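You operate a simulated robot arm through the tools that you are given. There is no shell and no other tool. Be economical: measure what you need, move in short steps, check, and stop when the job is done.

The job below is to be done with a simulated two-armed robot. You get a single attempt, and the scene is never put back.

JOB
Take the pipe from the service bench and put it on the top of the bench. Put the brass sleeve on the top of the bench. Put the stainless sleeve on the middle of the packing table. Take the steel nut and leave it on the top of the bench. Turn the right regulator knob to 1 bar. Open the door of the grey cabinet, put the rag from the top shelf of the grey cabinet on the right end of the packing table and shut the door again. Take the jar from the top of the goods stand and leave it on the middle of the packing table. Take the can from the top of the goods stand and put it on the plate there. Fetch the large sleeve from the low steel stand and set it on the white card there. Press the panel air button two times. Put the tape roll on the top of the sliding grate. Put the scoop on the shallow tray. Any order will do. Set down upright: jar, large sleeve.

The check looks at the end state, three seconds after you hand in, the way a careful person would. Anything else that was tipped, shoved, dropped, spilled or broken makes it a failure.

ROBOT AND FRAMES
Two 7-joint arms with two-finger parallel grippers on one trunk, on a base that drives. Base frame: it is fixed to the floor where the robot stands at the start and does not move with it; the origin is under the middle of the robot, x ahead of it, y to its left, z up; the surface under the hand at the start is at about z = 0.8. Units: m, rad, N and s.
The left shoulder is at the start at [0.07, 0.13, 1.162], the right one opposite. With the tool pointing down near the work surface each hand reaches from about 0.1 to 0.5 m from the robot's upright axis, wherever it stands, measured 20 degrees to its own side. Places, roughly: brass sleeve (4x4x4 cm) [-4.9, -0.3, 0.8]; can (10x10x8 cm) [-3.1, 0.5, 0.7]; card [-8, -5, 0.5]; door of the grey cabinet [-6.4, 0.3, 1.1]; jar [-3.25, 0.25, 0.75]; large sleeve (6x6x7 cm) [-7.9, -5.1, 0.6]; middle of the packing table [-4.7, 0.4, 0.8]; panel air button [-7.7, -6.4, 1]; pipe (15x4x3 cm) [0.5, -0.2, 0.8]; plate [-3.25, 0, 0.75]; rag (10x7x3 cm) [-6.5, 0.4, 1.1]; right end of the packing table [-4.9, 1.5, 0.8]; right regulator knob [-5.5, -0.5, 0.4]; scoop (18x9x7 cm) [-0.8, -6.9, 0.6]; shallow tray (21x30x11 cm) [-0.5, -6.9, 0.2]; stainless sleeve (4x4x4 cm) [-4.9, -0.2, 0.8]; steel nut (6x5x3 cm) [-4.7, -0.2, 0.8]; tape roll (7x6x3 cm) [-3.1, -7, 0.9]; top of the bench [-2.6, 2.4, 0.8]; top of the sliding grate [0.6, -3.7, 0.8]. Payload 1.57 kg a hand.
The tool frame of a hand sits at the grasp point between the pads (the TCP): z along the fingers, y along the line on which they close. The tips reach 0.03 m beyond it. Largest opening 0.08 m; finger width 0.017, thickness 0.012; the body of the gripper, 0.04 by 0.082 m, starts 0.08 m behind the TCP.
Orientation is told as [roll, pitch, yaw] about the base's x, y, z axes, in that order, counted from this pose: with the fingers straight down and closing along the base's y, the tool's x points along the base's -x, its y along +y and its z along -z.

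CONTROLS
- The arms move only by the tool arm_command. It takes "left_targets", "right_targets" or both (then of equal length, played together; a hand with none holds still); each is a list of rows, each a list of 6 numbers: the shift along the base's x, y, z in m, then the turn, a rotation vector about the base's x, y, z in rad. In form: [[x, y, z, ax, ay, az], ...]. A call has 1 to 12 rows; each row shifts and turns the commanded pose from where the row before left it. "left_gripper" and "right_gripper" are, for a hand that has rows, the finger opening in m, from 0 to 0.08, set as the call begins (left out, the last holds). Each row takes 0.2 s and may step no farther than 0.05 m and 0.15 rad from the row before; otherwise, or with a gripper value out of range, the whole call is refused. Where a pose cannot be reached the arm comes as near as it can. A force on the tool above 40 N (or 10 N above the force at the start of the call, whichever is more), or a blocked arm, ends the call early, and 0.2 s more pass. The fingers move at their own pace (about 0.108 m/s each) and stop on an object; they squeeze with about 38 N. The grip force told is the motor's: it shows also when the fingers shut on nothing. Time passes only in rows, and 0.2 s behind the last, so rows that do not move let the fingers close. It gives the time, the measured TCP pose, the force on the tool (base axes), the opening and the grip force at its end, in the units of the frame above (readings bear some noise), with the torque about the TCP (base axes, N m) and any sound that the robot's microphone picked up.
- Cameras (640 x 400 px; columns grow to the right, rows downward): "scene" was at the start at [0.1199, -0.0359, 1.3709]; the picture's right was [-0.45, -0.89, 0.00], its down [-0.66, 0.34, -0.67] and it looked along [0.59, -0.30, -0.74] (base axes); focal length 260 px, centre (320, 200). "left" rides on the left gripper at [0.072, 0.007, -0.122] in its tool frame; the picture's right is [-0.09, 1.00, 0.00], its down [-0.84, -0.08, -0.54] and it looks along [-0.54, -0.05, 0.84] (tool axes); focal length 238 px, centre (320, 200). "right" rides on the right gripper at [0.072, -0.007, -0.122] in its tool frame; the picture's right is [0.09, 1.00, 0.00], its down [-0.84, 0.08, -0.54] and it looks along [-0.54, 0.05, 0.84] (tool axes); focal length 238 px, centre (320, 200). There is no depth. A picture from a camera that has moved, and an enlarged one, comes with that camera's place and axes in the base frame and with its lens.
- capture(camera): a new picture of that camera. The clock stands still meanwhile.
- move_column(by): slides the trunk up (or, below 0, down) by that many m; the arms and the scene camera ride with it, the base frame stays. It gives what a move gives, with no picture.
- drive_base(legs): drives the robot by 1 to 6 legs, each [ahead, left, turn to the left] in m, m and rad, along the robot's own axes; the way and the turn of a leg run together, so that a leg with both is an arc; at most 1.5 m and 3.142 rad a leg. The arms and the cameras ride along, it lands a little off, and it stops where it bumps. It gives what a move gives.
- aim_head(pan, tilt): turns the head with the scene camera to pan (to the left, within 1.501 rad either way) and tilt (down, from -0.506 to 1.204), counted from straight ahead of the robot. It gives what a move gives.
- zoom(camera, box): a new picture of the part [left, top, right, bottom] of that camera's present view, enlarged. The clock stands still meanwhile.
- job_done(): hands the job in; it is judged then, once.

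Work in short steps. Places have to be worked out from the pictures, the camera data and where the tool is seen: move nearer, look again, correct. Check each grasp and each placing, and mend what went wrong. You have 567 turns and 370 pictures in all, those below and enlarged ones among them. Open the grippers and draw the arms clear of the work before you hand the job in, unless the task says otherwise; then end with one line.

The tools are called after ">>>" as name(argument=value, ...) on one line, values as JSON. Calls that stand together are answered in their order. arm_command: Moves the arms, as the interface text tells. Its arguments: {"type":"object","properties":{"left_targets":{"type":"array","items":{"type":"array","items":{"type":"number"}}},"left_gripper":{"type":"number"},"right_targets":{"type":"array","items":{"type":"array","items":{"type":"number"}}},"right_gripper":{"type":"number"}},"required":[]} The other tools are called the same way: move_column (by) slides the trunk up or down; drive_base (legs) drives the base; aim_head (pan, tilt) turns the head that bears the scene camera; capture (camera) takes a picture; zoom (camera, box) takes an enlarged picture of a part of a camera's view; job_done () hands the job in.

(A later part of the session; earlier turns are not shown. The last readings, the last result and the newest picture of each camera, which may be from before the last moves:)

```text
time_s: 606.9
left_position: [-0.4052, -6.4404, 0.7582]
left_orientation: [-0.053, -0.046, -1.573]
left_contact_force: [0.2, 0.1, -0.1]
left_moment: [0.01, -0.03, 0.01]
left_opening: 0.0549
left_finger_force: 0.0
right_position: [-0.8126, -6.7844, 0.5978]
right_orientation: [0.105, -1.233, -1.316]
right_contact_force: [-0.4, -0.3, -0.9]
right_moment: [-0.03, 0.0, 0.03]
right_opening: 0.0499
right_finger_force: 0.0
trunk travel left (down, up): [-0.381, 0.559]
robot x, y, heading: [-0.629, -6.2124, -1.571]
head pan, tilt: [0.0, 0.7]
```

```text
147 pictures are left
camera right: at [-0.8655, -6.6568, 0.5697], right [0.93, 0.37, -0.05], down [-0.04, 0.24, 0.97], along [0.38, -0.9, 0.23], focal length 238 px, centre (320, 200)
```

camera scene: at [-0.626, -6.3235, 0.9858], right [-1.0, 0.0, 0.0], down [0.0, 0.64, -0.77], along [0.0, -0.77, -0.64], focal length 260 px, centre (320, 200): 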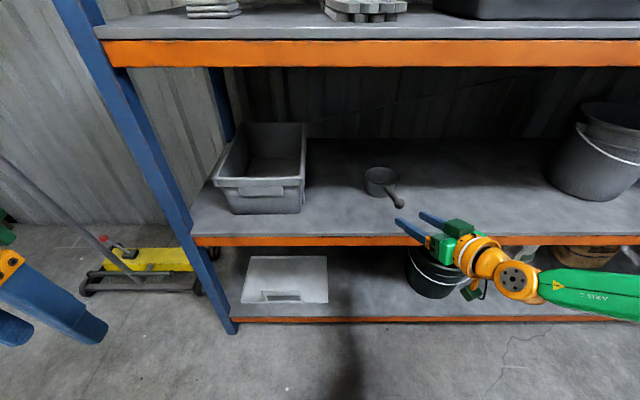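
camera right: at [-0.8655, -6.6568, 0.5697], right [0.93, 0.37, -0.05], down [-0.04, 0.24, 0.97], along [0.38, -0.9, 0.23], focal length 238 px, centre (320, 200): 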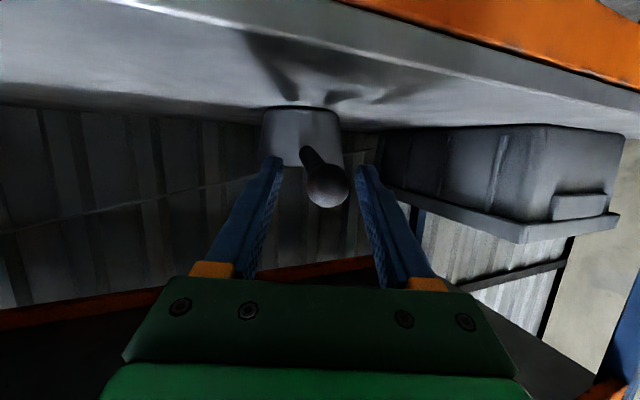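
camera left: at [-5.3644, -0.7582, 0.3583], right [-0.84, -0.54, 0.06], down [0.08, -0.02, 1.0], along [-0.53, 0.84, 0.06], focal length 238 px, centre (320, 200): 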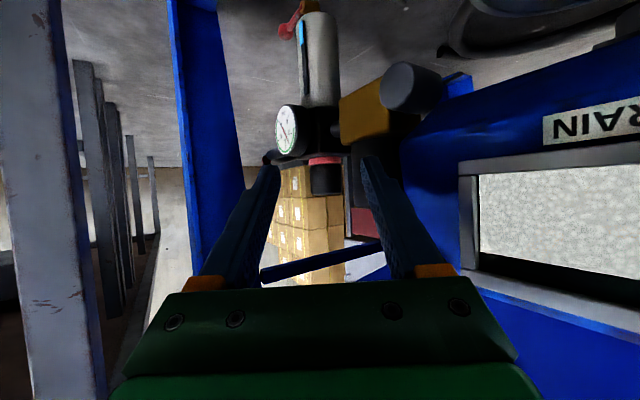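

The handle knob is between the fingers. I close.

>>> arm_command(right_targets=[[0, 0, 0, 0, 0, 0], [0, 0, 0, 0, 0, 0], [0, 0, 0, 0, 0, 0]], right_gripper=0.0)

>>> capture(camera="right")

```text
time_s: 607.7
left_position: [-0.4064, -6.4403, 0.7592]
left_orientation: [-0.054, -0.047, -1.572]
left_contact_force: [0.3, -0.4, 0.1]
left_moment: [-0.03, -0.01, 0.0]
left_opening: 0.0548
left_finger_force: 0.0
right_position: [-0.8127, -6.7847, 0.5984]
right_orientation: [0.105, -1.231, -1.316]
right_contact_force: [-1.2, 0.3, -0.1]
right_moment: [-0.02, 0.06, -0.05]
right_opening: 0.0239
right_finger_force: 35.9
trunk travel left (down, up): [-0.381, 0.559]
robot x, y, heading: [-0.6292, -6.2122, -1.573]
head pan, tilt: [0.0, 0.7]
```

```text
146 pictures are left
camera right: at [-0.8656, -6.6566, 0.5699], right [0.93, 0.37, -0.05], down [-0.04, 0.24, 0.97], along [0.38, -0.9, 0.23], focal length 238 px, centre (320, 200)
```

right: 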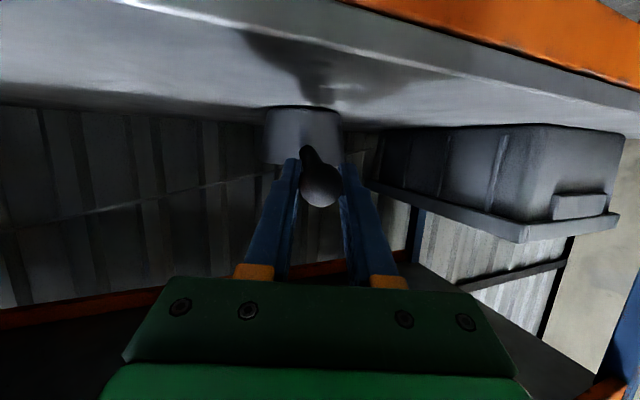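

Gripped on the knob of the handle (24 mm). I test by lifting 1.5 cm and look whether the cup stays level.

>>> move_column(by=0.02)

>>> capture(camera="right")

>>> zoom(camera="scene", box=[320, 140, 480, 260])

```text
time_s: 608.4
left_position: [-0.4055, -6.4416, 0.7782]
left_orientation: [-0.055, -0.046, -1.573]
left_contact_force: [-0.2, 0.1, -0.1]
left_moment: [-0.02, 0.02, 0.01]
left_opening: 0.055
left_finger_force: 0.1
right_position: [-0.8121, -6.7857, 0.6174]
right_orientation: [0.104, -1.232, -1.318]
right_contact_force: [0.3, -0.5, -1.9]
right_moment: [0.13, 0.05, 0.01]
right_opening: 0.0242
right_finger_force: 35.9
trunk travel left (down, up): [-0.401, 0.539]
robot x, y, heading: [-0.6303, -6.2102, -1.574]
head pan, tilt: [0.0, 0.7]
```

```text
145 pictures are left
camera right: at [-0.8655, -6.657, 0.5896], right [0.93, 0.37, -0.05], down [-0.04, 0.23, 0.97], along [0.38, -0.9, 0.23], focal length 238 px, centre (320, 200)
```

right: 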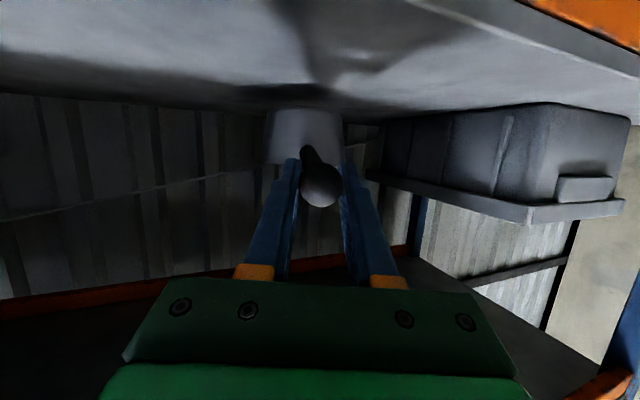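

```text
3.33 times, centred on (400, 200) of scene
camera zoom: at [-0.63, -6.3462, 0.9837], right [-1.0, 0.0, 0.0], down [0.0, 0.64, -0.76], along [0.0, -0.76, -0.64], focal length 868 px, centre (53, 200)
```

zoom: 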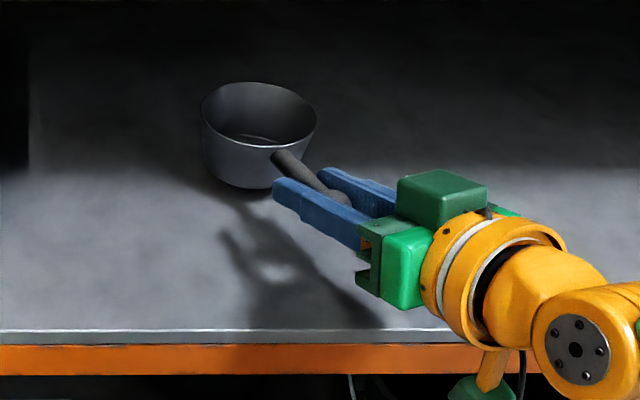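

The scoop lifts level. I raise 3 cm more, back out 0.3 m, move left 0.27 m and lower to look at the tray.

>>> move_column(by=0.03)

>>> drive_base(legs=[[-0.3, 0, 0], [0, 0.265, 0]])

>>> move_column(by=-0.25)

>>> aim_head(pan=0.0, tilt=0.45)

>>> capture(camera="scene")

>>> capture(camera="right")

```text
time_s: 609.2
left_position: [-0.4058, -6.4415, 0.8094]
left_orientation: [-0.055, -0.046, -1.573]
left_contact_force: [0.2, -0.1, 0.3]
left_moment: [-0.02, -0.02, -0.01]
left_opening: 0.055
left_finger_force: 0.0
right_position: [-0.812, -6.785, 0.6475]
right_orientation: [0.105, -1.232, -1.317]
right_contact_force: [0.2, 0.0, -1.4]
right_moment: [0.11, 0.04, -0.01]
right_opening: 0.0236
right_finger_force: 36.1
trunk travel left (down, up): [-0.431, 0.509]
robot x, y, heading: [-0.6299, -6.2093, -1.576]
head pan, tilt: [0.0, 0.7]
```

```text
time_s: 612.7
left_position: [-0.1426, -6.1431, 0.8088]
left_orientation: [-0.054, -0.047, -1.577]
left_contact_force: [-0.9, 0.0, 0.1]
left_moment: [-0.01, -0.01, -0.01]
left_opening: 0.0553
left_finger_force: 0.1
right_position: [-0.5507, -6.4849, 0.6471]
right_orientation: [0.105, -1.232, -1.321]
right_contact_force: [-0.1, 0.1, -1.1]
right_moment: [0.09, -0.01, -0.03]
right_opening: 0.0241
right_finger_force: 35.6
trunk travel left (down, up): [-0.431, 0.509]
robot x, y, heading: [-0.3616, -5.911, -1.576]
head pan, tilt: [0.0, 0.7]
```

```text
time_s: 615.3
left_position: [-0.1431, -6.1415, 0.5594]
left_orientation: [-0.054, -0.046, -1.577]
left_contact_force: [-0.2, -0.2, 0.0]
left_moment: [0.0, 0.03, 0.02]
left_opening: 0.0552
left_finger_force: 0.0
right_position: [-0.5502, -6.4845, 0.3974]
right_orientation: [0.104, -1.233, -1.322]
right_contact_force: [0.2, -1.2, -0.5]
right_moment: [0.17, 0.05, 0.02]
right_opening: 0.0241
right_finger_force: 36.2
trunk travel left (down, up): [-0.181, 0.759]
robot x, y, heading: [-0.3643, -5.906, -1.58]
head pan, tilt: [0.0, 0.7]
```

```text
time_s: 616.0
left_position: [-0.1428, -6.1423, 0.559]
left_orientation: [-0.054, -0.045, -1.575]
left_contact_force: [-0.5, -0.6, 0.4]
left_moment: [0.0, -0.01, 0.01]
left_opening: 0.055
left_finger_force: 0.0
right_position: [-0.5508, -6.4849, 0.3972]
right_orientation: [0.104, -1.234, -1.324]
right_contact_force: [1.1, 0.2, -1.4]
right_moment: [0.14, 0.03, -0.01]
right_opening: 0.0241
right_finger_force: 36.3
trunk travel left (down, up): [-0.181, 0.759]
robot x, y, heading: [-0.3631, -5.9078, -1.576]
head pan, tilt: [0.0, 0.45]
```

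```text
143 pictures are left
camera scene: at [-0.3665, -6.0532, 0.7858], right [-1.0, 0.01, 0.0], down [0.0, 0.44, -0.9], along [-0.01, -0.9, -0.44], focal length 260 px, centre (320, 200)
```

scene: 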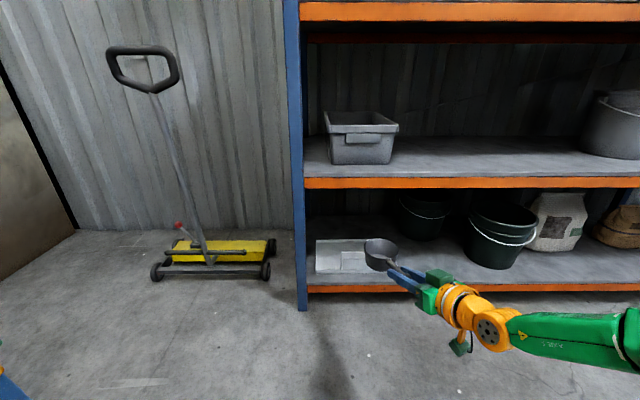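

```text
142 pictures are left
camera right: at [-0.6031, -6.3563, 0.3696], right [0.93, 0.37, -0.05], down [-0.04, 0.24, 0.97], along [0.37, -0.9, 0.23], focal length 238 px, centre (320, 200)
```

right: 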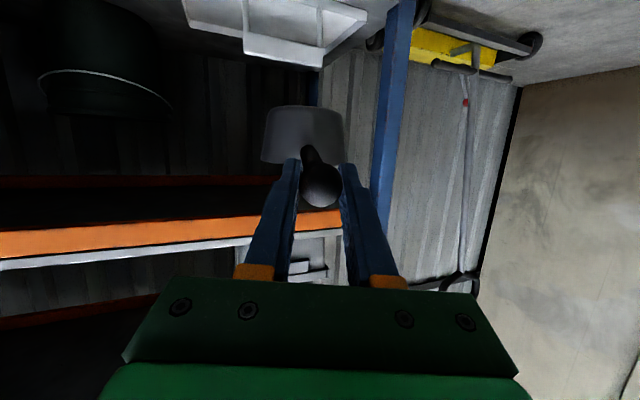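

Zoom on the tray to see its depth and handle.

>>> zoom(camera="scene", box=[290, 200, 450, 310])

```text
3.64 times, centred on (370, 255) of scene
camera zoom: at [-0.3665, -6.0532, 0.7858], right [-1.0, 0.01, 0.0], down [0.0, 0.44, -0.9], along [-0.01, -0.9, -0.44], focal length 947 px, centre (138, 0)
```

zoom: 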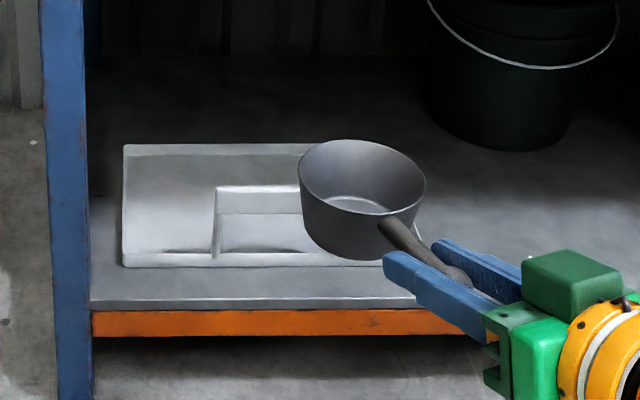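

The tray has an upright handle arch at its front middle (x ≈ -0.44…-0.57). I'll set the scoop on its right part: cup centre ≈ (-0.605, -6.885), entering above the arch height. Shift right 8.5 cm and drive in.

>>> drive_base(legs=[[0, -0.088, 0], [0.22, 0, 0]])

>>> capture(camera="scene")

>>> capture(camera="right")

```text
time_s: 618.4
left_position: [-0.2328, -6.3581, 0.5597]
left_orientation: [-0.053, -0.045, -1.573]
left_contact_force: [0.0, 0.4, -0.2]
left_moment: [0.02, -0.04, 0.01]
left_opening: 0.0551
left_finger_force: 0.1
right_position: [-0.6386, -6.7018, 0.3977]
right_orientation: [0.105, -1.231, -1.317]
right_contact_force: [0.5, -0.2, -2.1]
right_moment: [0.12, 0.05, -0.02]
right_opening: 0.0238
right_finger_force: 36.0
trunk travel left (down, up): [-0.181, 0.759]
robot x, y, heading: [-0.4555, -6.1266, -1.575]
head pan, tilt: [0.0, 0.45]
```

```text
140 pictures are left
camera scene: at [-0.4562, -6.2698, 0.7858], right [-1.0, 0.0, 0.0], down [0.0, 0.44, -0.9], along [0.0, -0.9, -0.44], focal length 260 px, centre (320, 200)
```

scene: 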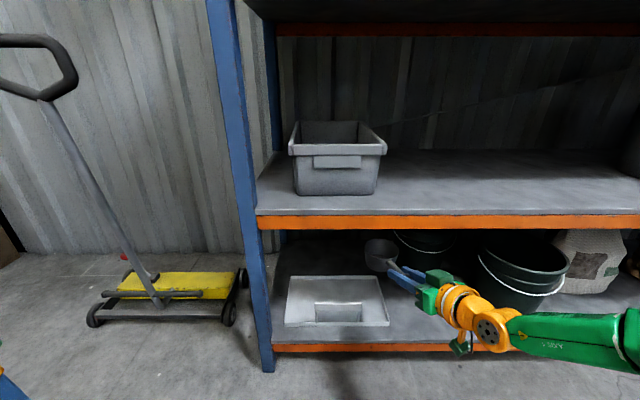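

```text
139 pictures are left
camera right: at [-0.6917, -6.5736, 0.3696], right [0.93, 0.37, -0.05], down [-0.04, 0.24, 0.97], along [0.38, -0.9, 0.23], focal length 238 px, centre (320, 200)
```

right: 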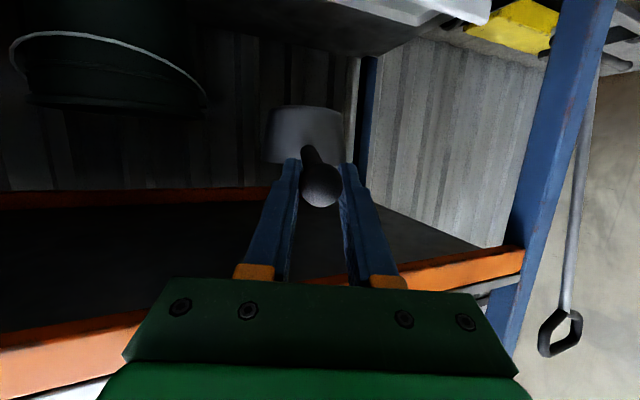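

Another zoom on the tray from here for its exact layout.

>>> zoom(camera="scene", box=[270, 230, 450, 350])

```text
3.33 times, centred on (360, 290) of scene
camera zoom: at [-0.4562, -6.2698, 0.7858], right [-1.0, 0.0, 0.0], down [0.0, 0.44, -0.9], along [0.0, -0.9, -0.44], focal length 868 px, centre (187, -100)
```

zoom: 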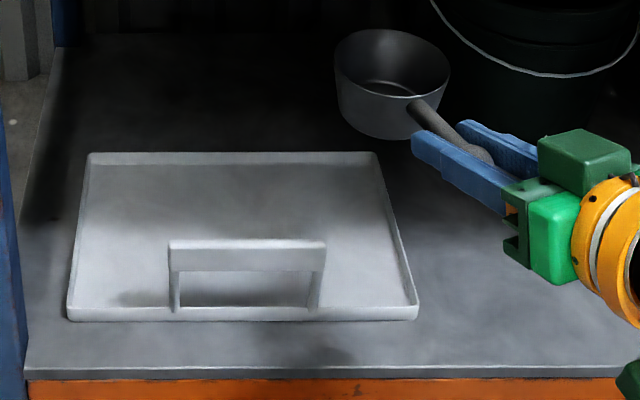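

Tray: x -0.64…-0.363, y -6.736…-6.922; arch x -0.447…-0.557 at the front. I place the hand at (-0.609, -6.77) so the cup sits at ≈ (-0.575, -6.85), then lower.

>>> drive_base(legs=[[0.068, 0.03, 0]])

>>> move_column(by=-0.13)

>>> zoom(camera="scene", box=[250, 230, 450, 370])

```text
time_s: 619.5
left_position: [-0.2018, -6.4268, 0.5585]
left_orientation: [-0.053, -0.045, -1.569]
left_contact_force: [0.8, 0.1, -0.2]
left_moment: [0.0, -0.03, 0.02]
left_opening: 0.0553
left_finger_force: 0.1
right_position: [-0.6094, -6.7707, 0.3983]
right_orientation: [0.105, -1.232, -1.316]
right_contact_force: [-0.9, 0.2, -2.1]
right_moment: [0.12, 0.01, 0.01]
right_opening: 0.0236
right_finger_force: 36.1
trunk travel left (down, up): [-0.181, 0.759]
robot x, y, heading: [-0.4253, -6.1951, -1.573]
head pan, tilt: [0.0, 0.45]
```

```text
time_s: 621.0
left_position: [-0.2031, -6.4262, 0.4302]
left_orientation: [-0.054, -0.046, -1.57]
left_contact_force: [0.1, -0.4, 0.1]
left_moment: [-0.01, 0.01, 0.02]
left_opening: 0.0551
left_finger_force: 0.0
right_position: [-0.6087, -6.771, 0.2681]
right_orientation: [0.104, -1.233, -1.316]
right_contact_force: [0.2, -0.5, -1.0]
right_moment: [0.14, 0.04, -0.02]
right_opening: 0.0241
right_finger_force: 35.9
trunk travel left (down, up): [-0.051, 0.889]
robot x, y, heading: [-0.4265, -6.1979, -1.577]
head pan, tilt: [0.0, 0.45]
```

```text
2.86 times, centred on (350, 300) of scene
camera zoom: at [-0.427, -6.3383, 0.6559], right [-1.0, 0.0, 0.0], down [0.0, 0.44, -0.9], along [0.0, -0.9, -0.44], focal length 744 px, centre (234, -86)
```

zoom: 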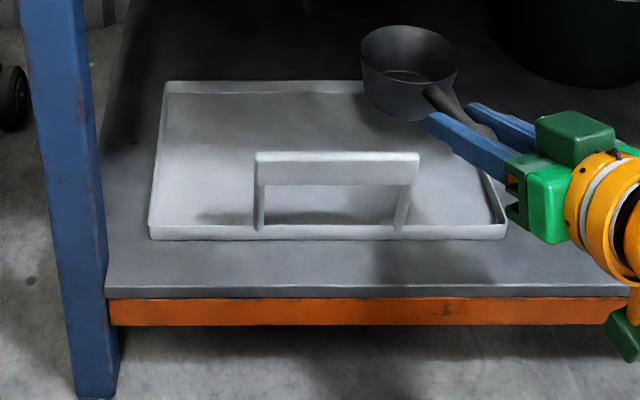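

The cup is above the right part of the tray as planned. I lower the remaining ~4 cm gently.

>>> move_column(by=-0.03)

>>> move_column(by=-0.006)

>>> move_column(by=-0.005)

```text
time_s: 621.8
left_position: [-0.2023, -6.4257, 0.3994]
left_orientation: [-0.053, -0.046, -1.572]
left_contact_force: [0.6, -0.2, -1.5]
left_moment: [0.02, 0.02, 0.01]
left_opening: 0.0548
left_finger_force: 0.0
right_position: [-0.61, -6.7698, 0.2368]
right_orientation: [0.105, -1.233, -1.315]
right_contact_force: [0.8, -0.2, -1.6]
right_moment: [0.13, 0.06, 0.03]
right_opening: 0.0238
right_finger_force: 36.3
trunk travel left (down, up): [-0.021, 0.919]
robot x, y, heading: [-0.4255, -6.1913, -1.573]
head pan, tilt: [0.0, 0.45]
```

```text
time_s: 622.3
left_position: [-0.2028, -6.4267, 0.3935]
left_orientation: [-0.054, -0.046, -1.571]
left_contact_force: [-0.4, -0.3, 0.2]
left_moment: [-0.01, 0.01, 0.01]
left_opening: 0.0552
left_finger_force: 0.1
right_position: [-0.6086, -6.7706, 0.2315]
right_orientation: [0.105, -1.232, -1.316]
right_contact_force: [0.0, 0.5, -1.4]
right_moment: [0.17, 0.03, 0.0]
right_opening: 0.0238
right_finger_force: 35.8
trunk travel left (down, up): [-0.015, 0.925]
robot x, y, heading: [-0.4234, -6.1967, -1.57]
head pan, tilt: [0.0, 0.45]
```

```text
time_s: 622.9
left_position: [-0.2026, -6.4261, 0.3877]
left_orientation: [-0.055, -0.047, -1.57]
left_contact_force: [0.5, -0.2, 0.2]
left_moment: [0.0, -0.02, -0.02]
left_opening: 0.0548
left_finger_force: 0.0
right_position: [-0.6093, -6.7706, 0.2264]
right_orientation: [0.105, -1.232, -1.315]
right_contact_force: [-0.4, -0.2, -1.7]
right_moment: [0.13, -0.01, -0.03]
right_opening: 0.0239
right_finger_force: 36.3
trunk travel left (down, up): [-0.01, 0.93]
robot x, y, heading: [-0.424, -6.1964, -1.576]
head pan, tilt: [0.0, 0.45]
```

Not down yet; trunk nearly at its bottom, so I use the last bit and then the arm in 5 mm rows.

>>> move_column(by=-0.008)

>>> arm_command(right_targets=[[0, 0, -0.005, 0, 0, 0], [0, 0, 0, 0, 0, 0]])

>>> zoom(camera="scene", box=[270, 240, 450, 370])

```text
time_s: 623.5
left_position: [-0.2024, -6.4271, 0.3798]
left_orientation: [-0.054, -0.048, -1.57]
left_contact_force: [0.3, -0.4, 0.4]
left_moment: [-0.02, 0.0, -0.04]
left_opening: 0.055
left_finger_force: 0.1
right_position: [-0.609, -6.7705, 0.2184]
right_orientation: [0.105, -1.232, -1.316]
right_contact_force: [0.7, 0.3, -1.2]
right_moment: [0.14, 0.01, -0.02]
right_opening: 0.0239
right_finger_force: 35.9
trunk travel left (down, up): [-0.002, 0.938]
robot x, y, heading: [-0.4279, -6.1956, -1.581]
head pan, tilt: [0.0, 0.45]
```

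```text
time_s: 624.0
left_position: [-0.2029, -6.4273, 0.3806]
left_orientation: [-0.055, -0.046, -1.571]
left_contact_force: [0.0, 0.3, 0.0]
left_moment: [0.0, 0.01, 0.01]
left_opening: 0.055
left_finger_force: 0.2
right_position: [-0.6078, -6.7692, 0.2139]
right_orientation: [0.1, -1.232, -1.312]
right_contact_force: [-0.2, -1.5, -1.1]
right_moment: [0.12, 0.03, 0.0]
right_opening: 0.0237
right_finger_force: 35.6
trunk travel left (down, up): [-0.002, 0.938]
robot x, y, heading: [-0.4229, -6.1949, -1.574]
head pan, tilt: [0.0, 0.45]
```

```text
3.08 times, centred on (360, 305) of scene
camera zoom: at [-0.427, -6.3383, 0.6069], right [-1.0, 0.0, 0.0], down [0.0, 0.44, -0.9], along [0.0, -0.9, -0.44], focal length 801 px, centre (197, -123)
```

zoom: 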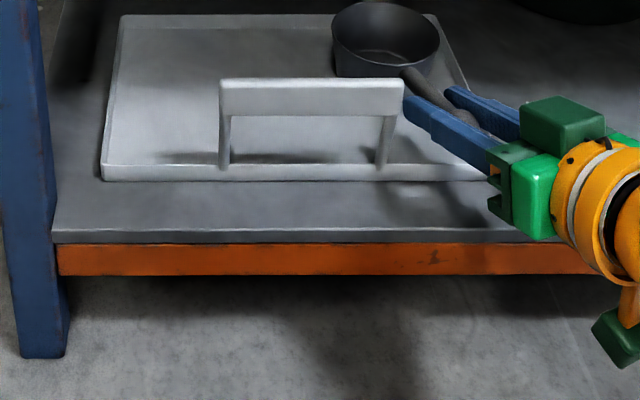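

By triangulation the tray is lower (rim z ≈ 0.158), so about 2.5 cm more is needed. I lower with the arm in small rows.

>>> arm_command(right_targets=[[0, 0, -0.006, 0, 0, 0], [0, 0, -0.006, 0, 0, 0], [0, 0, -0.005, 0, 0, 0], [0, 0, 0, 0, 0, 0]])

>>> arm_command(right_targets=[[0, 0, -0.005, 0, 0, 0], [0, 0, -0.004, 0, 0, 0], [0, 0, 0, 0, 0, 0]])

>>> zoom(camera="scene", box=[270, 240, 450, 370])

```text
time_s: 625.0
left_position: [-0.2027, -6.4262, 0.3796]
left_orientation: [-0.054, -0.046, -1.572]
left_contact_force: [-0.9, -0.4, -0.3]
left_moment: [0.02, -0.02, -0.01]
left_opening: 0.0547
left_finger_force: 0.1
right_position: [-0.6067, -6.7595, 0.205]
right_orientation: [0.102, -1.232, -1.313]
right_contact_force: [-0.2, -0.1, -1.1]
right_moment: [0.18, 0.04, 0.0]
right_opening: 0.0239
right_finger_force: 36.4
right hand out of reach, approached as far as the arm can: row 1, 2
trunk travel left (down, up): [-0.002, 0.938]
robot x, y, heading: [-0.4271, -6.1942, -1.578]
head pan, tilt: [0.0, 0.45]
```

```text
time_s: 625.9
left_position: [-0.2011, -6.4247, 0.3806]
left_orientation: [-0.055, -0.049, -1.571]
left_contact_force: [0.0, 0.4, 0.2]
left_moment: [0.01, -0.01, 0.02]
left_opening: 0.0551
left_finger_force: 0.0
right_position: [-0.6044, -6.757, 0.2031]
right_orientation: [0.1, -1.235, -1.31]
right_contact_force: [0.8, -2.6, 4.6]
right_moment: [-0.97, -0.22, -0.1]
right_opening: 0.024
right_finger_force: 35.9
right hand out of reach, approached as far as the arm can: row 1, 2
trunk travel left (down, up): [-0.002, 0.938]
robot x, y, heading: [-0.4242, -6.1979, -1.574]
head pan, tilt: [0.0, 0.45]
```

```text
3.08 times, centred on (360, 305) of scene
camera zoom: at [-0.4268, -6.3372, 0.6073], right [-1.0, 0.0, 0.0], down [0.0, 0.43, -0.9], along [0.0, -0.9, -0.43], focal length 801 px, centre (197, -123)
```

zoom: 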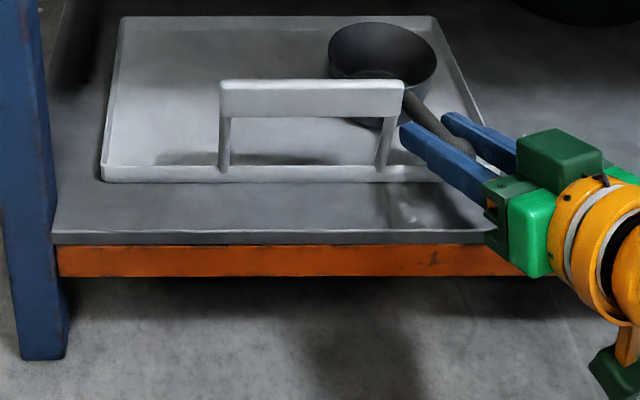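

The cup rests on the tray (contact felt). I open to 36 mm (clear of the arch) and retreat along the hand's axis.

>>> arm_command(right_targets=[[0, 0, 0, 0, 0, 0], [0, 0, 0, 0, 0, 0], [0, 0, 0, 0, 0, 0]], right_gripper=0.036)

>>> drive_base(legs=[[-0.12, -0.032, 0]])

>>> zoom(camera="scene", box=[230, 200, 450, 340])

```text
time_s: 626.6
left_position: [-0.2021, -6.4266, 0.3802]
left_orientation: [-0.052, -0.048, -1.572]
left_contact_force: [0.3, 0.2, 0.3]
left_moment: [-0.01, 0.01, 0.01]
left_opening: 0.0548
left_finger_force: 0.1
right_position: [-0.6043, -6.7567, 0.1998]
right_orientation: [0.103, -1.23, -1.314]
right_contact_force: [-1.8, 1.2, -1.0]
right_moment: [-0.01, 0.04, 0.01]
right_opening: 0.0349
right_finger_force: 0.1
trunk travel left (down, up): [-0.002, 0.938]
robot x, y, heading: [-0.4272, -6.1944, -1.572]
head pan, tilt: [0.0, 0.45]
```

```text
time_s: 627.9
left_position: [-0.2347, -6.3046, 0.3795]
left_orientation: [-0.054, -0.048, -1.57]
left_contact_force: [0.0, 0.0, -0.2]
left_moment: [0.0, 0.02, 0.02]
left_opening: 0.0547
left_finger_force: 0.1
right_position: [-0.6376, -6.6357, 0.1984]
right_orientation: [0.1, -1.232, -1.312]
right_contact_force: [-0.1, -0.1, 0.9]
right_moment: [0.04, 0.01, 0.0]
right_opening: 0.0361
right_finger_force: 0.1
trunk travel left (down, up): [-0.002, 0.938]
robot x, y, heading: [-0.4604, -6.0712, -1.573]
head pan, tilt: [0.0, 0.45]
```

```text
2.86 times, centred on (340, 270) of scene
camera zoom: at [-0.4592, -6.2174, 0.6069], right [-1.0, 0.0, 0.0], down [0.0, 0.44, -0.9], along [0.0, -0.9, -0.44], focal length 744 px, centre (263, 0)
```

zoom: 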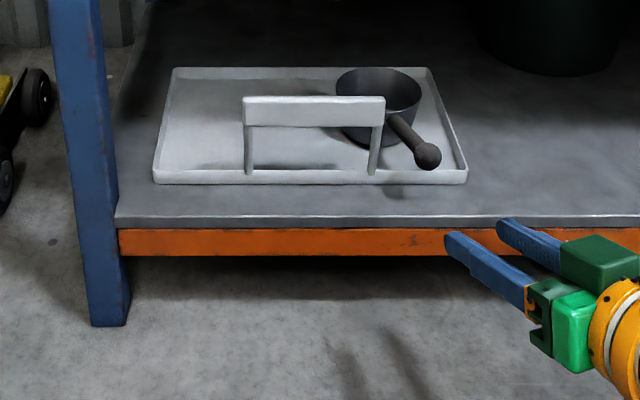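

The scoop lies in the tray. Next the tape roll: I back off, fold the hand, raise the trunk and go west along the wall.

>>> drive_base(legs=[[-0.3, 0, 0]])

>>> arm_command(right_targets=[[0, 0.01, 0.02, 0.147, 0, 0], [0, 0.01, 0.02, 0.147, 0, 0], [0, 0.01, 0.02, 0.147, 0, 0], [0, 0.01, 0.02, 0.147, 0, 0], [0, 0.01, 0.02, 0.147, 0, 0], [0, 0.01, 0.02, 0.147, 0, 0], [0, 0.01, 0.02, 0.147, 0, 0], [0, 0.01, 0.02, 0.14, 0, 0], [0, 0, 0, 0, 0, -0.13], [0, 0, 0, 0, 0, -0.13]])

>>> move_column(by=0.4)

>>> move_column(by=0.37)

>>> drive_base(legs=[[0, -1.1, 0], [0, -1.1, 0]])

>>> aim_head(pan=-0.4, tilt=0.45)

>>> capture(camera="scene")

```text
time_s: 630.0
left_position: [-0.2333, -6.007, 0.3814]
left_orientation: [-0.054, -0.046, -1.568]
left_contact_force: [0.8, 0.0, 0.3]
left_moment: [0.03, 0.03, 0.03]
left_opening: 0.0548
left_finger_force: 0.0
right_position: [-0.6338, -6.3374, 0.2004]
right_orientation: [0.101, -1.233, -1.31]
right_contact_force: [0.1, 0.4, -0.3]
right_moment: [-0.02, 0.01, -0.04]
right_opening: 0.0358
right_finger_force: 0.1
trunk travel left (down, up): [-0.002, 0.938]
robot x, y, heading: [-0.4582, -5.7753, -1.571]
head pan, tilt: [0.0, 0.45]
```

```text
time_s: 632.1
left_position: [-0.234, -6.0069, 0.3797]
left_orientation: [-0.054, -0.047, -1.57]
left_contact_force: [0.2, -0.3, -0.4]
left_moment: [0.02, -0.01, 0.02]
left_opening: 0.0552
left_finger_force: 0.0
right_position: [-0.7507, -6.2097, 0.3014]
right_orientation: [0.34, -0.144, -1.744]
right_contact_force: [0.3, -0.8, -0.6]
right_moment: [0.03, -0.03, 0.05]
right_opening: 0.0359
right_finger_force: 0.1
right hand out of reach, approached as far as the arm can: row 4, 5, 6, 7, 8, 9, 10
trunk travel left (down, up): [-0.002, 0.938]
robot x, y, heading: [-0.46, -5.7754, -1.568]
head pan, tilt: [0.0, 0.45]
```

```text
time_s: 636.0
left_position: [-0.2337, -6.0067, 0.7807]
left_orientation: [-0.055, -0.048, -1.571]
left_contact_force: [-0.2, 0.3, 0.8]
left_moment: [0.0, 0.01, 0.03]
left_opening: 0.055
left_finger_force: 0.2
right_position: [-0.7496, -6.21, 0.7013]
right_orientation: [0.337, -0.145, -1.742]
right_contact_force: [-0.3, -0.1, 0.1]
right_moment: [-0.02, 0.01, -0.01]
right_opening: 0.0363
right_finger_force: 0.0
trunk travel left (down, up): [-0.402, 0.538]
robot x, y, heading: [-0.4583, -5.7784, -1.572]
head pan, tilt: [0.0, 0.45]
```

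```text
time_s: 639.6
left_position: [-0.2341, -6.0069, 1.1511]
left_orientation: [-0.053, -0.047, -1.571]
left_contact_force: [0.1, 0.3, -0.5]
left_moment: [0.0, -0.02, 0.0]
left_opening: 0.0548
left_finger_force: 0.1
right_position: [-0.7489, -6.2098, 1.0722]
right_orientation: [0.339, -0.145, -1.741]
right_contact_force: [-0.1, -0.8, 0.2]
right_moment: [0.01, 0.02, 0.0]
right_opening: 0.0361
right_finger_force: 0.0
trunk travel left (down, up): [-0.772, 0.168]
robot x, y, heading: [-0.4561, -5.7776, -1.574]
head pan, tilt: [0.0, 0.45]
```

```text
time_s: 650.5
left_position: [-2.4481, -5.9797, 1.1494]
left_orientation: [-0.054, -0.048, -1.591]
left_contact_force: [-0.4, -1.1, 0.3]
left_moment: [0.0, -0.01, 0.02]
left_opening: 0.0552
left_finger_force: 0.1
right_position: [-2.9683, -6.1711, 1.0712]
right_orientation: [0.339, -0.146, -1.765]
right_contact_force: [0.1, 0.0, -0.4]
right_moment: [0.0, -0.03, 0.0]
right_opening: 0.036
right_finger_force: 0.1
trunk travel left (down, up): [-0.772, 0.168]
robot x, y, heading: [-2.6691, -5.7444, -1.597]
head pan, tilt: [0.0, 0.45]
```

```text
time_s: 651.4
left_position: [-2.4489, -5.9802, 1.15]
left_orientation: [-0.052, -0.047, -1.591]
left_contact_force: [0.8, 1.2, -0.4]
left_moment: [-0.02, -0.02, -0.01]
left_opening: 0.0549
left_finger_force: 0.1
right_position: [-2.969, -6.1702, 1.0715]
right_orientation: [0.339, -0.146, -1.765]
right_contact_force: [-0.1, -0.3, 0.4]
right_moment: [0.01, 0.01, -0.02]
right_opening: 0.0359
right_finger_force: 0.0
trunk travel left (down, up): [-0.772, 0.168]
robot x, y, heading: [-2.6695, -5.7437, -1.593]
head pan, tilt: [-0.4, 0.45]
```

```text
133 pictures are left
camera scene: at [-2.7071, -5.8792, 1.3769], right [-0.91, 0.41, 0.0], down [0.18, 0.4, -0.9], along [-0.37, -0.82, -0.44], focal length 260 px, centre (320, 200)
```

scene: 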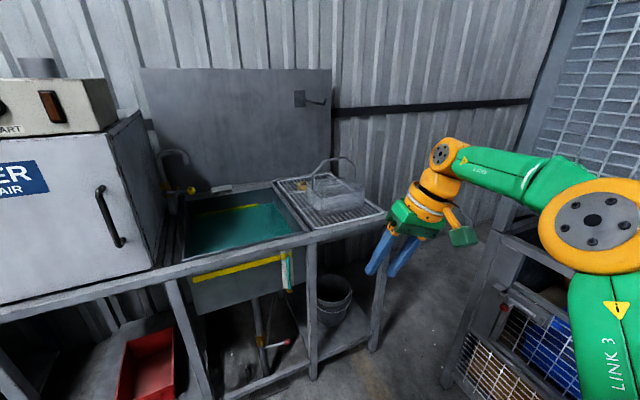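

I zoom around the expected place of the tape roll (beside the wire basket).

>>> zoom(camera="scene", box=[160, 120, 400, 250])

```text
2.67 times, centred on (280, 185) of scene
camera zoom: at [-2.7071, -5.8792, 1.3769], right [-0.91, 0.41, 0.0], down [0.18, 0.4, -0.9], along [-0.37, -0.82, -0.44], focal length 694 px, centre (427, 240)
```

zoom: 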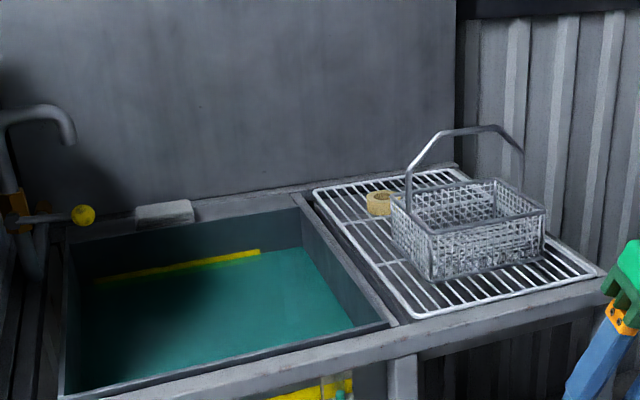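

The tape roll is the small tan ring on the drain rack left of the basket, about (-3.1, -6.96, 0.89). I raise the trunk a bit and move closer to see it with the wrist camera.

>>> move_column(by=0.12)

>>> drive_base(legs=[[0, -0.22, 0.02], [0.38, 0, 0]])

>>> aim_head(pan=-0.2, tilt=0.6)

>>> capture(camera="scene")

>>> capture(camera="right")

```text
time_s: 652.9
left_position: [-2.4492, -5.9807, 1.2703]
left_orientation: [-0.053, -0.047, -1.591]
left_contact_force: [0.4, 0.1, 0.0]
left_moment: [-0.01, -0.02, -0.04]
left_opening: 0.055
left_finger_force: 0.1
right_position: [-2.9709, -6.1712, 1.191]
right_orientation: [0.339, -0.142, -1.765]
right_contact_force: [-0.1, -0.7, 0.5]
right_moment: [0.0, 0.01, -0.01]
right_opening: 0.0362
right_finger_force: 0.1
trunk travel left (down, up): [-0.892, 0.048]
robot x, y, heading: [-2.6701, -5.7454, -1.596]
head pan, tilt: [-0.4, 0.45]
```

```text
time_s: 656.6
left_position: [-2.6732, -6.3561, 1.271]
left_orientation: [-0.054, -0.048, -1.578]
left_contact_force: [0.6, 0.1, 0.1]
left_moment: [-0.06, -0.02, -0.01]
left_opening: 0.0551
left_finger_force: 0.1
right_position: [-3.1895, -6.554, 1.1928]
right_orientation: [0.341, -0.147, -1.752]
right_contact_force: [0.3, 0.4, 0.8]
right_moment: [-0.04, -0.04, -0.03]
right_opening: 0.0361
right_finger_force: 0.1
trunk travel left (down, up): [-0.892, 0.048]
robot x, y, heading: [-2.8945, -6.1291, -1.581]
head pan, tilt: [-0.4, 0.45]
```

```text
time_s: 657.3
left_position: [-2.6716, -6.3593, 1.2699]
left_orientation: [-0.054, -0.047, -1.578]
left_contact_force: [1.0, -0.4, 0.8]
left_moment: [-0.01, -0.01, 0.0]
left_opening: 0.0548
left_finger_force: 0.0
right_position: [-3.1889, -6.5573, 1.1925]
right_orientation: [0.34, -0.146, -1.75]
right_contact_force: [-0.5, -0.1, -0.4]
right_moment: [0.01, 0.01, 0.0]
right_opening: 0.0362
right_finger_force: 0.1
trunk travel left (down, up): [-0.892, 0.048]
robot x, y, heading: [-2.8968, -6.1249, -1.577]
head pan, tilt: [-0.201, 0.6]
```

```text
131 pictures are left
camera scene: at [-2.9134, -6.2639, 1.4835], right [-0.98, 0.21, 0.0], down [0.12, 0.55, -0.83], along [-0.17, -0.81, -0.56], focal length 260 px, centre (320, 200)
```

scene: 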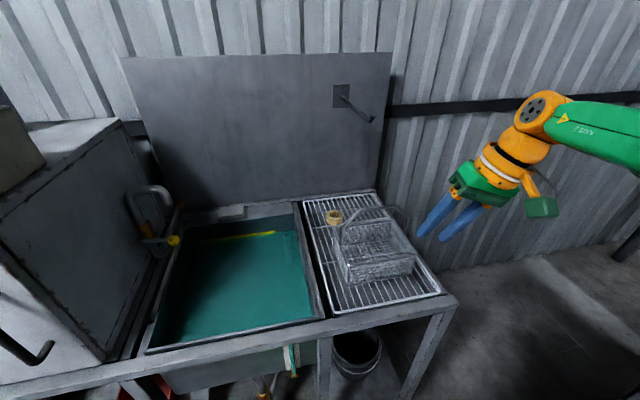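

```text
130 pictures are left
camera right: at [-3.2194, -6.4629, 1.2927], right [0.95, -0.03, 0.31], down [-0.24, -0.72, 0.65], along [0.21, -0.69, -0.69], focal length 238 px, centre (320, 200)
```

right: 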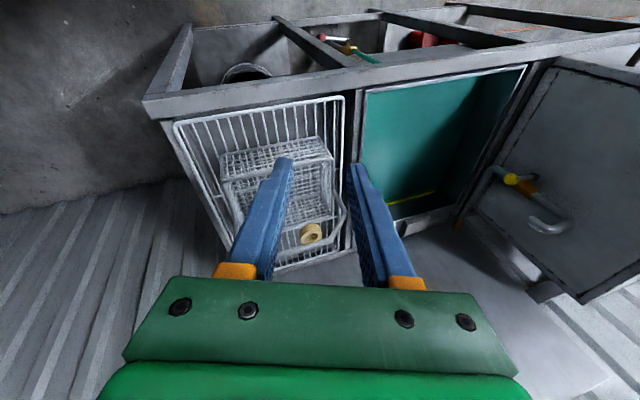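

Roll triangulated at about (-3.124, -7.0, 0.88). I zoom to see its clearance from the basket.

>>> zoom(camera="scene", box=[290, 180, 430, 300])

```text
3.33 times, centred on (360, 240) of scene
camera zoom: at [-2.9134, -6.2639, 1.4835], right [-0.98, 0.21, 0.0], down [0.12, 0.55, -0.83], along [-0.17, -0.81, -0.56], focal length 868 px, centre (187, 67)
```

zoom: 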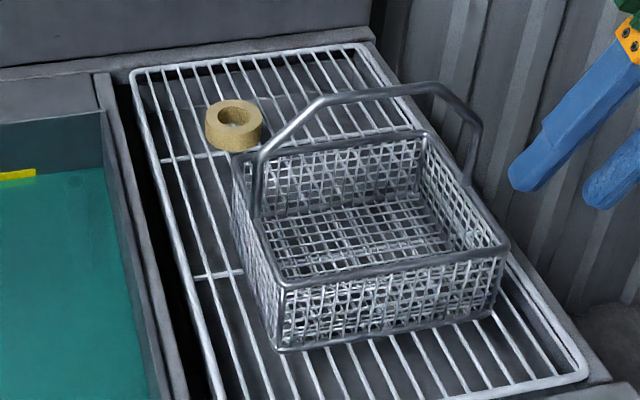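

The roll lies 9 cm behind the basket's rear-left corner, only ~16 cm from the table's right end. Approaching from the right end looks best; I look that way.

>>> aim_head(pan=-1.1, tilt=0.6)

>>> capture(camera="scene")

```text
time_s: 658.5
left_position: [-2.6723, -6.3605, 1.2702]
left_orientation: [-0.055, -0.047, -1.579]
left_contact_force: [1.2, -0.9, -0.8]
left_moment: [0.0, -0.01, -0.02]
left_opening: 0.0547
left_finger_force: 0.2
right_position: [-3.1899, -6.5566, 1.1915]
right_orientation: [0.338, -0.145, -1.752]
right_contact_force: [0.1, 0.1, -0.5]
right_moment: [-0.01, 0.01, 0.01]
right_opening: 0.036
right_finger_force: 0.1
trunk travel left (down, up): [-0.892, 0.048]
robot x, y, heading: [-2.8993, -6.1254, -1.578]
head pan, tilt: [-1.1, 0.6]
```

```text
128 pictures are left
camera scene: at [-2.9741, -6.2173, 1.4834], right [-0.45, 0.89, 0.0], down [0.51, 0.25, -0.83], along [-0.74, -0.37, -0.56], focal length 260 px, centre (320, 200)
```

scene: 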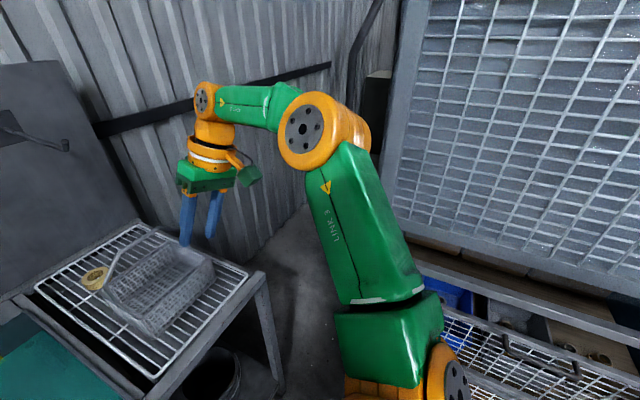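

The passage at the right end is too narrow. I'll come from over the sink instead, pointing 45° right: first move to about (-2.72, -6.3), keeping the left hand inside of the dryer.

>>> arm_command(left_targets=[[-0.03, 0.02, 0, 0, 0, 0], [-0.03, 0.01, 0, 0, 0, 0], [-0.03, 0, 0, 0, 0, 0], [-0.03, 0, 0, 0, 0, 0]])

>>> drive_base(legs=[[0, 0.17, 0], [0.17, 0, 0]])

>>> arm_command(right_targets=[[0, 0, 0, 0, 0, -0.15], [0, 0, 0, 0, 0, -0.15], [0, 0, 0, 0, 0, -0.15], [0, 0, 0, 0, 0, -0.15], [0, 0, 0, 0.118, 0.119, -0.024], [0, 0, 0, 0.118, 0.119, -0.025], [0, 0, 0, 0, 0, 0]], right_gripper=0.08)

>>> aim_head(pan=-0.5, tilt=0.8)

>>> capture(camera="scene")

```text
time_s: 659.5
left_position: [-2.7945, -6.33, 1.2721]
left_orientation: [-0.054, -0.046, -1.575]
left_contact_force: [-0.6, -0.7, 0.8]
left_moment: [0.03, 0.0, -0.02]
left_opening: 0.0551
left_finger_force: 0.1
right_position: [-3.1917, -6.5584, 1.1903]
right_orientation: [0.341, -0.142, -1.751]
right_contact_force: [0.0, 0.2, -0.1]
right_moment: [0.03, -0.01, 0.01]
right_opening: 0.0361
right_finger_force: 0.1
trunk travel left (down, up): [-0.892, 0.048]
robot x, y, heading: [-2.8915, -6.1265, -1.581]
head pan, tilt: [-1.1, 0.6]
```

```text
time_s: 662.0
left_position: [-2.6227, -6.4929, 1.2722]
left_orientation: [-0.056, -0.05, -1.581]
left_contact_force: [0.4, 0.5, -0.3]
left_moment: [0.0, 0.0, -0.02]
left_opening: 0.055
left_finger_force: 0.1
right_position: [-3.0206, -6.7211, 1.1929]
right_orientation: [0.34, -0.149, -1.754]
right_contact_force: [-0.4, 0.6, -0.1]
right_moment: [-0.03, 0.0, 0.02]
right_opening: 0.0359
right_finger_force: 0.0
trunk travel left (down, up): [-0.892, 0.048]
robot x, y, heading: [-2.7265, -6.2952, -1.581]
head pan, tilt: [-1.1, 0.6]
```

```text
refused: row 5 steps farther than a row can; nothing moved
```

```text
time_s: 663.0
left_position: [-2.6222, -6.4991, 1.2719]
left_orientation: [-0.054, -0.049, -1.58]
left_contact_force: [0.6, 0.6, 0.6]
left_moment: [-0.03, 0.01, -0.03]
left_opening: 0.0549
left_finger_force: 0.0
right_position: [-3.0195, -6.7258, 1.1913]
right_orientation: [0.339, -0.142, -1.754]
right_contact_force: [-0.3, -0.6, 0.3]
right_moment: [-0.02, 0.0, -0.04]
right_opening: 0.0361
right_finger_force: 0.0
trunk travel left (down, up): [-0.892, 0.048]
robot x, y, heading: [-2.7241, -6.298, -1.582]
head pan, tilt: [-0.499, 0.799]
```

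```text
127 pictures are left
camera scene: at [-2.7648, -6.4173, 1.4664], right [-0.87, 0.49, 0.0], down [0.35, 0.62, -0.7], along [-0.34, -0.61, -0.72], focal length 260 px, centre (320, 200)
```

scene: 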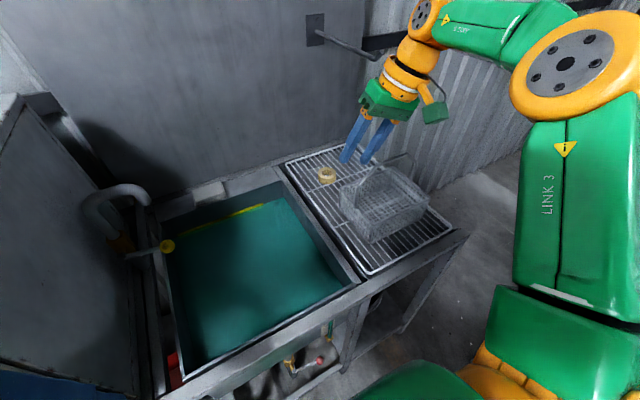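

I resend with smaller rotation rows, then pitch the hand to 60° pointing toward the roll.

>>> arm_command(right_targets=[[0, 0, 0, 0, 0, -0.15], [0, 0, 0, 0, 0, -0.15], [0, 0, 0, 0, 0, -0.15], [0, 0, 0, 0, 0, -0.15], [0, 0, 0, 0.079, 0.079, -0.016], [0, 0, 0, 0.079, 0.079, -0.016], [0, 0, 0, 0.079, 0.079, -0.016], [0, 0, 0, 0, 0, 0]], right_gripper=0.08)

>>> arm_command(right_targets=[[0, 0, 0, -0.106, 0.105, 0], [0, 0, 0, -0.106, 0.105, 0], [0, 0, 0, -0.106, 0.105, 0], [0, 0, 0, -0.106, 0.105, 0], [0, 0, 0, -0.106, 0.105, 0], [0, 0, 0, -0.106, 0.105, 0], [0, 0, 0, 0, 0, 0]])

>>> capture(camera="right")

```text
time_s: 664.8
left_position: [-2.6226, -6.4986, 1.2723]
left_orientation: [-0.054, -0.048, -1.582]
left_contact_force: [-0.7, 0.5, 1.0]
left_moment: [0.02, 0.01, 0.01]
left_opening: 0.0548
left_finger_force: 0.1
right_position: [-3.2054, -6.6742, 1.1162]
right_orientation: [0.058, -0.144, -2.353]
right_contact_force: [0.5, -0.6, -0.1]
right_moment: [-0.03, -0.01, 0.0]
right_opening: 0.0802
right_finger_force: 0.0
right hand out of reach, approached as far as the arm can: row 1, 2, 3, 4, 5, 6, 7
trunk travel left (down, up): [-0.892, 0.048]
robot x, y, heading: [-2.7229, -6.2994, -1.581]
head pan, tilt: [-0.499, 0.799]
```

```text
time_s: 666.4
left_position: [-2.6233, -6.4978, 1.2716]
left_orientation: [-0.053, -0.047, -1.581]
left_contact_force: [-0.1, -0.5, -0.2]
left_moment: [0.0, -0.02, 0.06]
left_opening: 0.0552
left_finger_force: 0.1
right_position: [-3.2213, -6.671, 1.1069]
right_orientation: [0.06, -1.038, -2.351]
right_contact_force: [-0.7, -1.1, -0.9]
right_moment: [0.0, 0.04, 0.0]
right_opening: 0.0801
right_finger_force: 0.1
right hand out of reach, approached as far as the arm can: row 1, 2
trunk travel left (down, up): [-0.892, 0.048]
robot x, y, heading: [-2.7257, -6.297, -1.58]
head pan, tilt: [-0.499, 0.799]
```

```text
126 pictures are left
camera right: at [-3.1317, -6.562, 1.1063], right [0.77, -0.63, -0.05], down [0.06, 0.0, 1.0], along [-0.63, -0.78, 0.04], focal length 238 px, centre (320, 200)
```

right: 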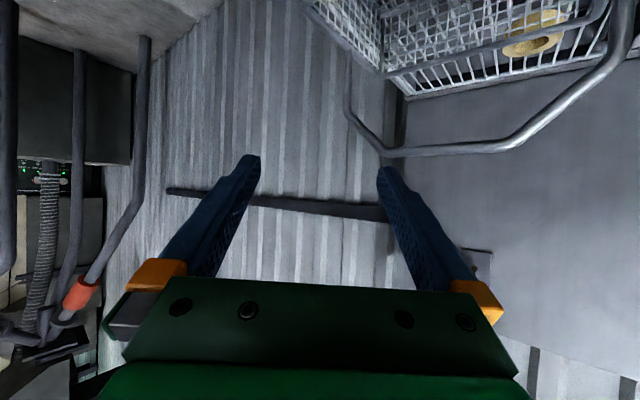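

The arm drifted outward to its limit. I raise a little and try to bring it back inward (+x) at this orientation.

>>> arm_command(right_targets=[[0, 0.01, 0.04, 0, 0, 0], [0.03, 0, 0.02, 0, 0, 0], [0.04, 0, 0, 0, 0, 0], [0.04, 0, 0, 0, 0, 0], [0.04, -0.01, 0, 0, 0, 0], [0.03, -0.02, 0, 0, 0, 0]])

>>> capture(camera="scene")

```text
time_s: 667.8
left_position: [-2.6189, -6.5005, 1.2719]
left_orientation: [-0.056, -0.045, -1.582]
left_contact_force: [1.5, -1.2, 0.6]
left_moment: [0.02, 0.05, -0.01]
left_opening: 0.0552
left_finger_force: 0.0
right_position: [-3.0394, -6.6936, 1.1655]
right_orientation: [0.053, -1.038, -2.347]
right_contact_force: [0.1, -0.3, -0.1]
right_moment: [-0.01, 0.04, -0.03]
right_opening: 0.0802
right_finger_force: 0.1
trunk travel left (down, up): [-0.892, 0.048]
robot x, y, heading: [-2.7227, -6.2981, -1.584]
head pan, tilt: [-0.499, 0.799]
```

```text
125 pictures are left
camera scene: at [-2.7611, -6.4191, 1.4663], right [-0.87, 0.49, 0.0], down [0.35, 0.63, -0.7], along [-0.34, -0.61, -0.72], focal length 260 px, centre (320, 200)
```

scene: 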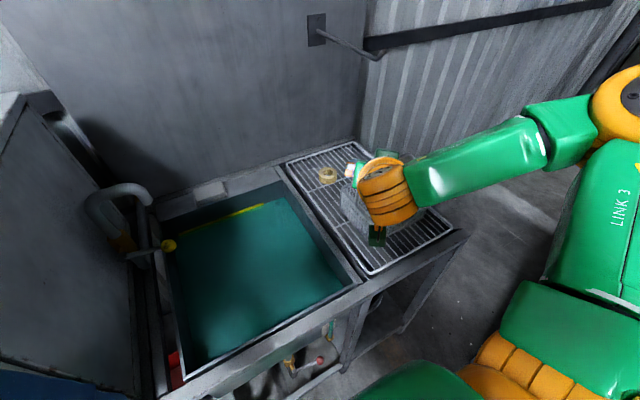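

Reachable. The roll is re-measured at (-3.122, -7.005). I drive 0.1 m ahead (slowly, watching for contact with the table's underside).

>>> drive_base(legs=[[0.05, 0, 0], [0.05, 0, 0]])

>>> arm_command(right_targets=[[0.01, -0.03, 0, 0, 0, 0], [0.01, -0.03, 0, 0, 0, 0], [0, -0.03, -0.02, 0, 0, 0], [0, 0, 0, 0, 0, 0]])

>>> capture(camera="right")

>>> capture(camera="scene")

```text
time_s: 669.4
left_position: [-2.6241, -6.5815, 1.2762]
left_orientation: [-0.054, -0.063, -1.572]
left_contact_force: [0.0, 0.5, 0.0]
left_moment: [0.03, -0.01, 0.0]
left_opening: 0.0549
left_finger_force: 0.1
right_position: [-3.0438, -6.7791, 1.167]
right_orientation: [0.076, -1.044, -2.36]
right_contact_force: [-0.3, 0.5, 0.8]
right_moment: [0.0, -0.04, 0.01]
right_opening: 0.0801
right_finger_force: 0.0
trunk travel left (down, up): [-0.892, 0.048]
robot x, y, heading: [-2.721, -6.392, -1.577]
head pan, tilt: [-0.499, 0.799]
stopped in leg 2: the robot was blocked; the commanded pose is now the measured one
```

```text
time_s: 670.4
left_position: [-2.6242, -6.5818, 1.2752]
left_orientation: [-0.053, -0.061, -1.572]
left_contact_force: [-0.1, -0.2, 0.0]
left_moment: [-0.05, 0.01, 0.01]
left_opening: 0.0547
left_finger_force: 0.0
right_position: [-3.0229, -6.8659, 1.1497]
right_orientation: [0.078, -1.045, -2.363]
right_contact_force: [-0.5, -0.3, 0.7]
right_moment: [-0.02, 0.04, 0.0]
right_opening: 0.0798
right_finger_force: 0.0
trunk travel left (down, up): [-0.892, 0.048]
robot x, y, heading: [-2.7231, -6.3941, -1.579]
head pan, tilt: [-0.499, 0.799]
```

```text
124 pictures are left
camera right: at [-2.9337, -6.7559, 1.1478], right [0.78, -0.63, -0.04], down [0.06, 0.01, 1.0], along [-0.63, -0.78, 0.05], focal length 238 px, centre (320, 200)
```

right: 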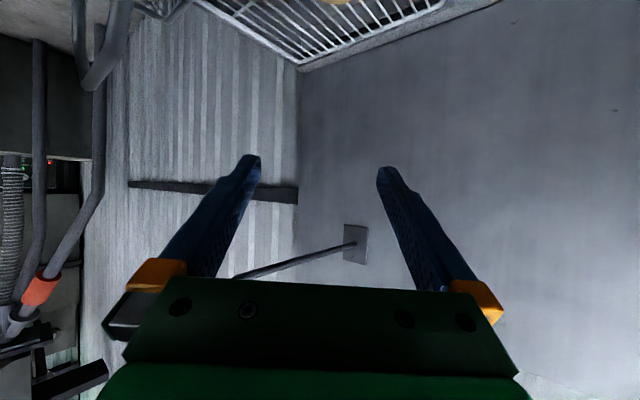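

```text
123 pictures are left
camera scene: at [-2.7678, -6.4979, 1.4677], right [-0.87, 0.48, -0.01], down [0.35, 0.62, -0.7], along [-0.34, -0.62, -0.71], focal length 260 px, centre (320, 200)
```

scene: 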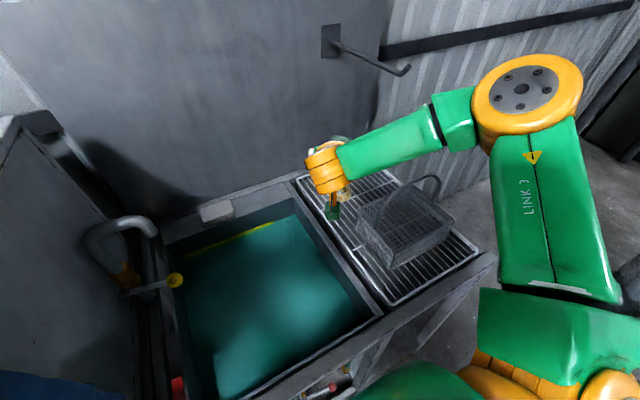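

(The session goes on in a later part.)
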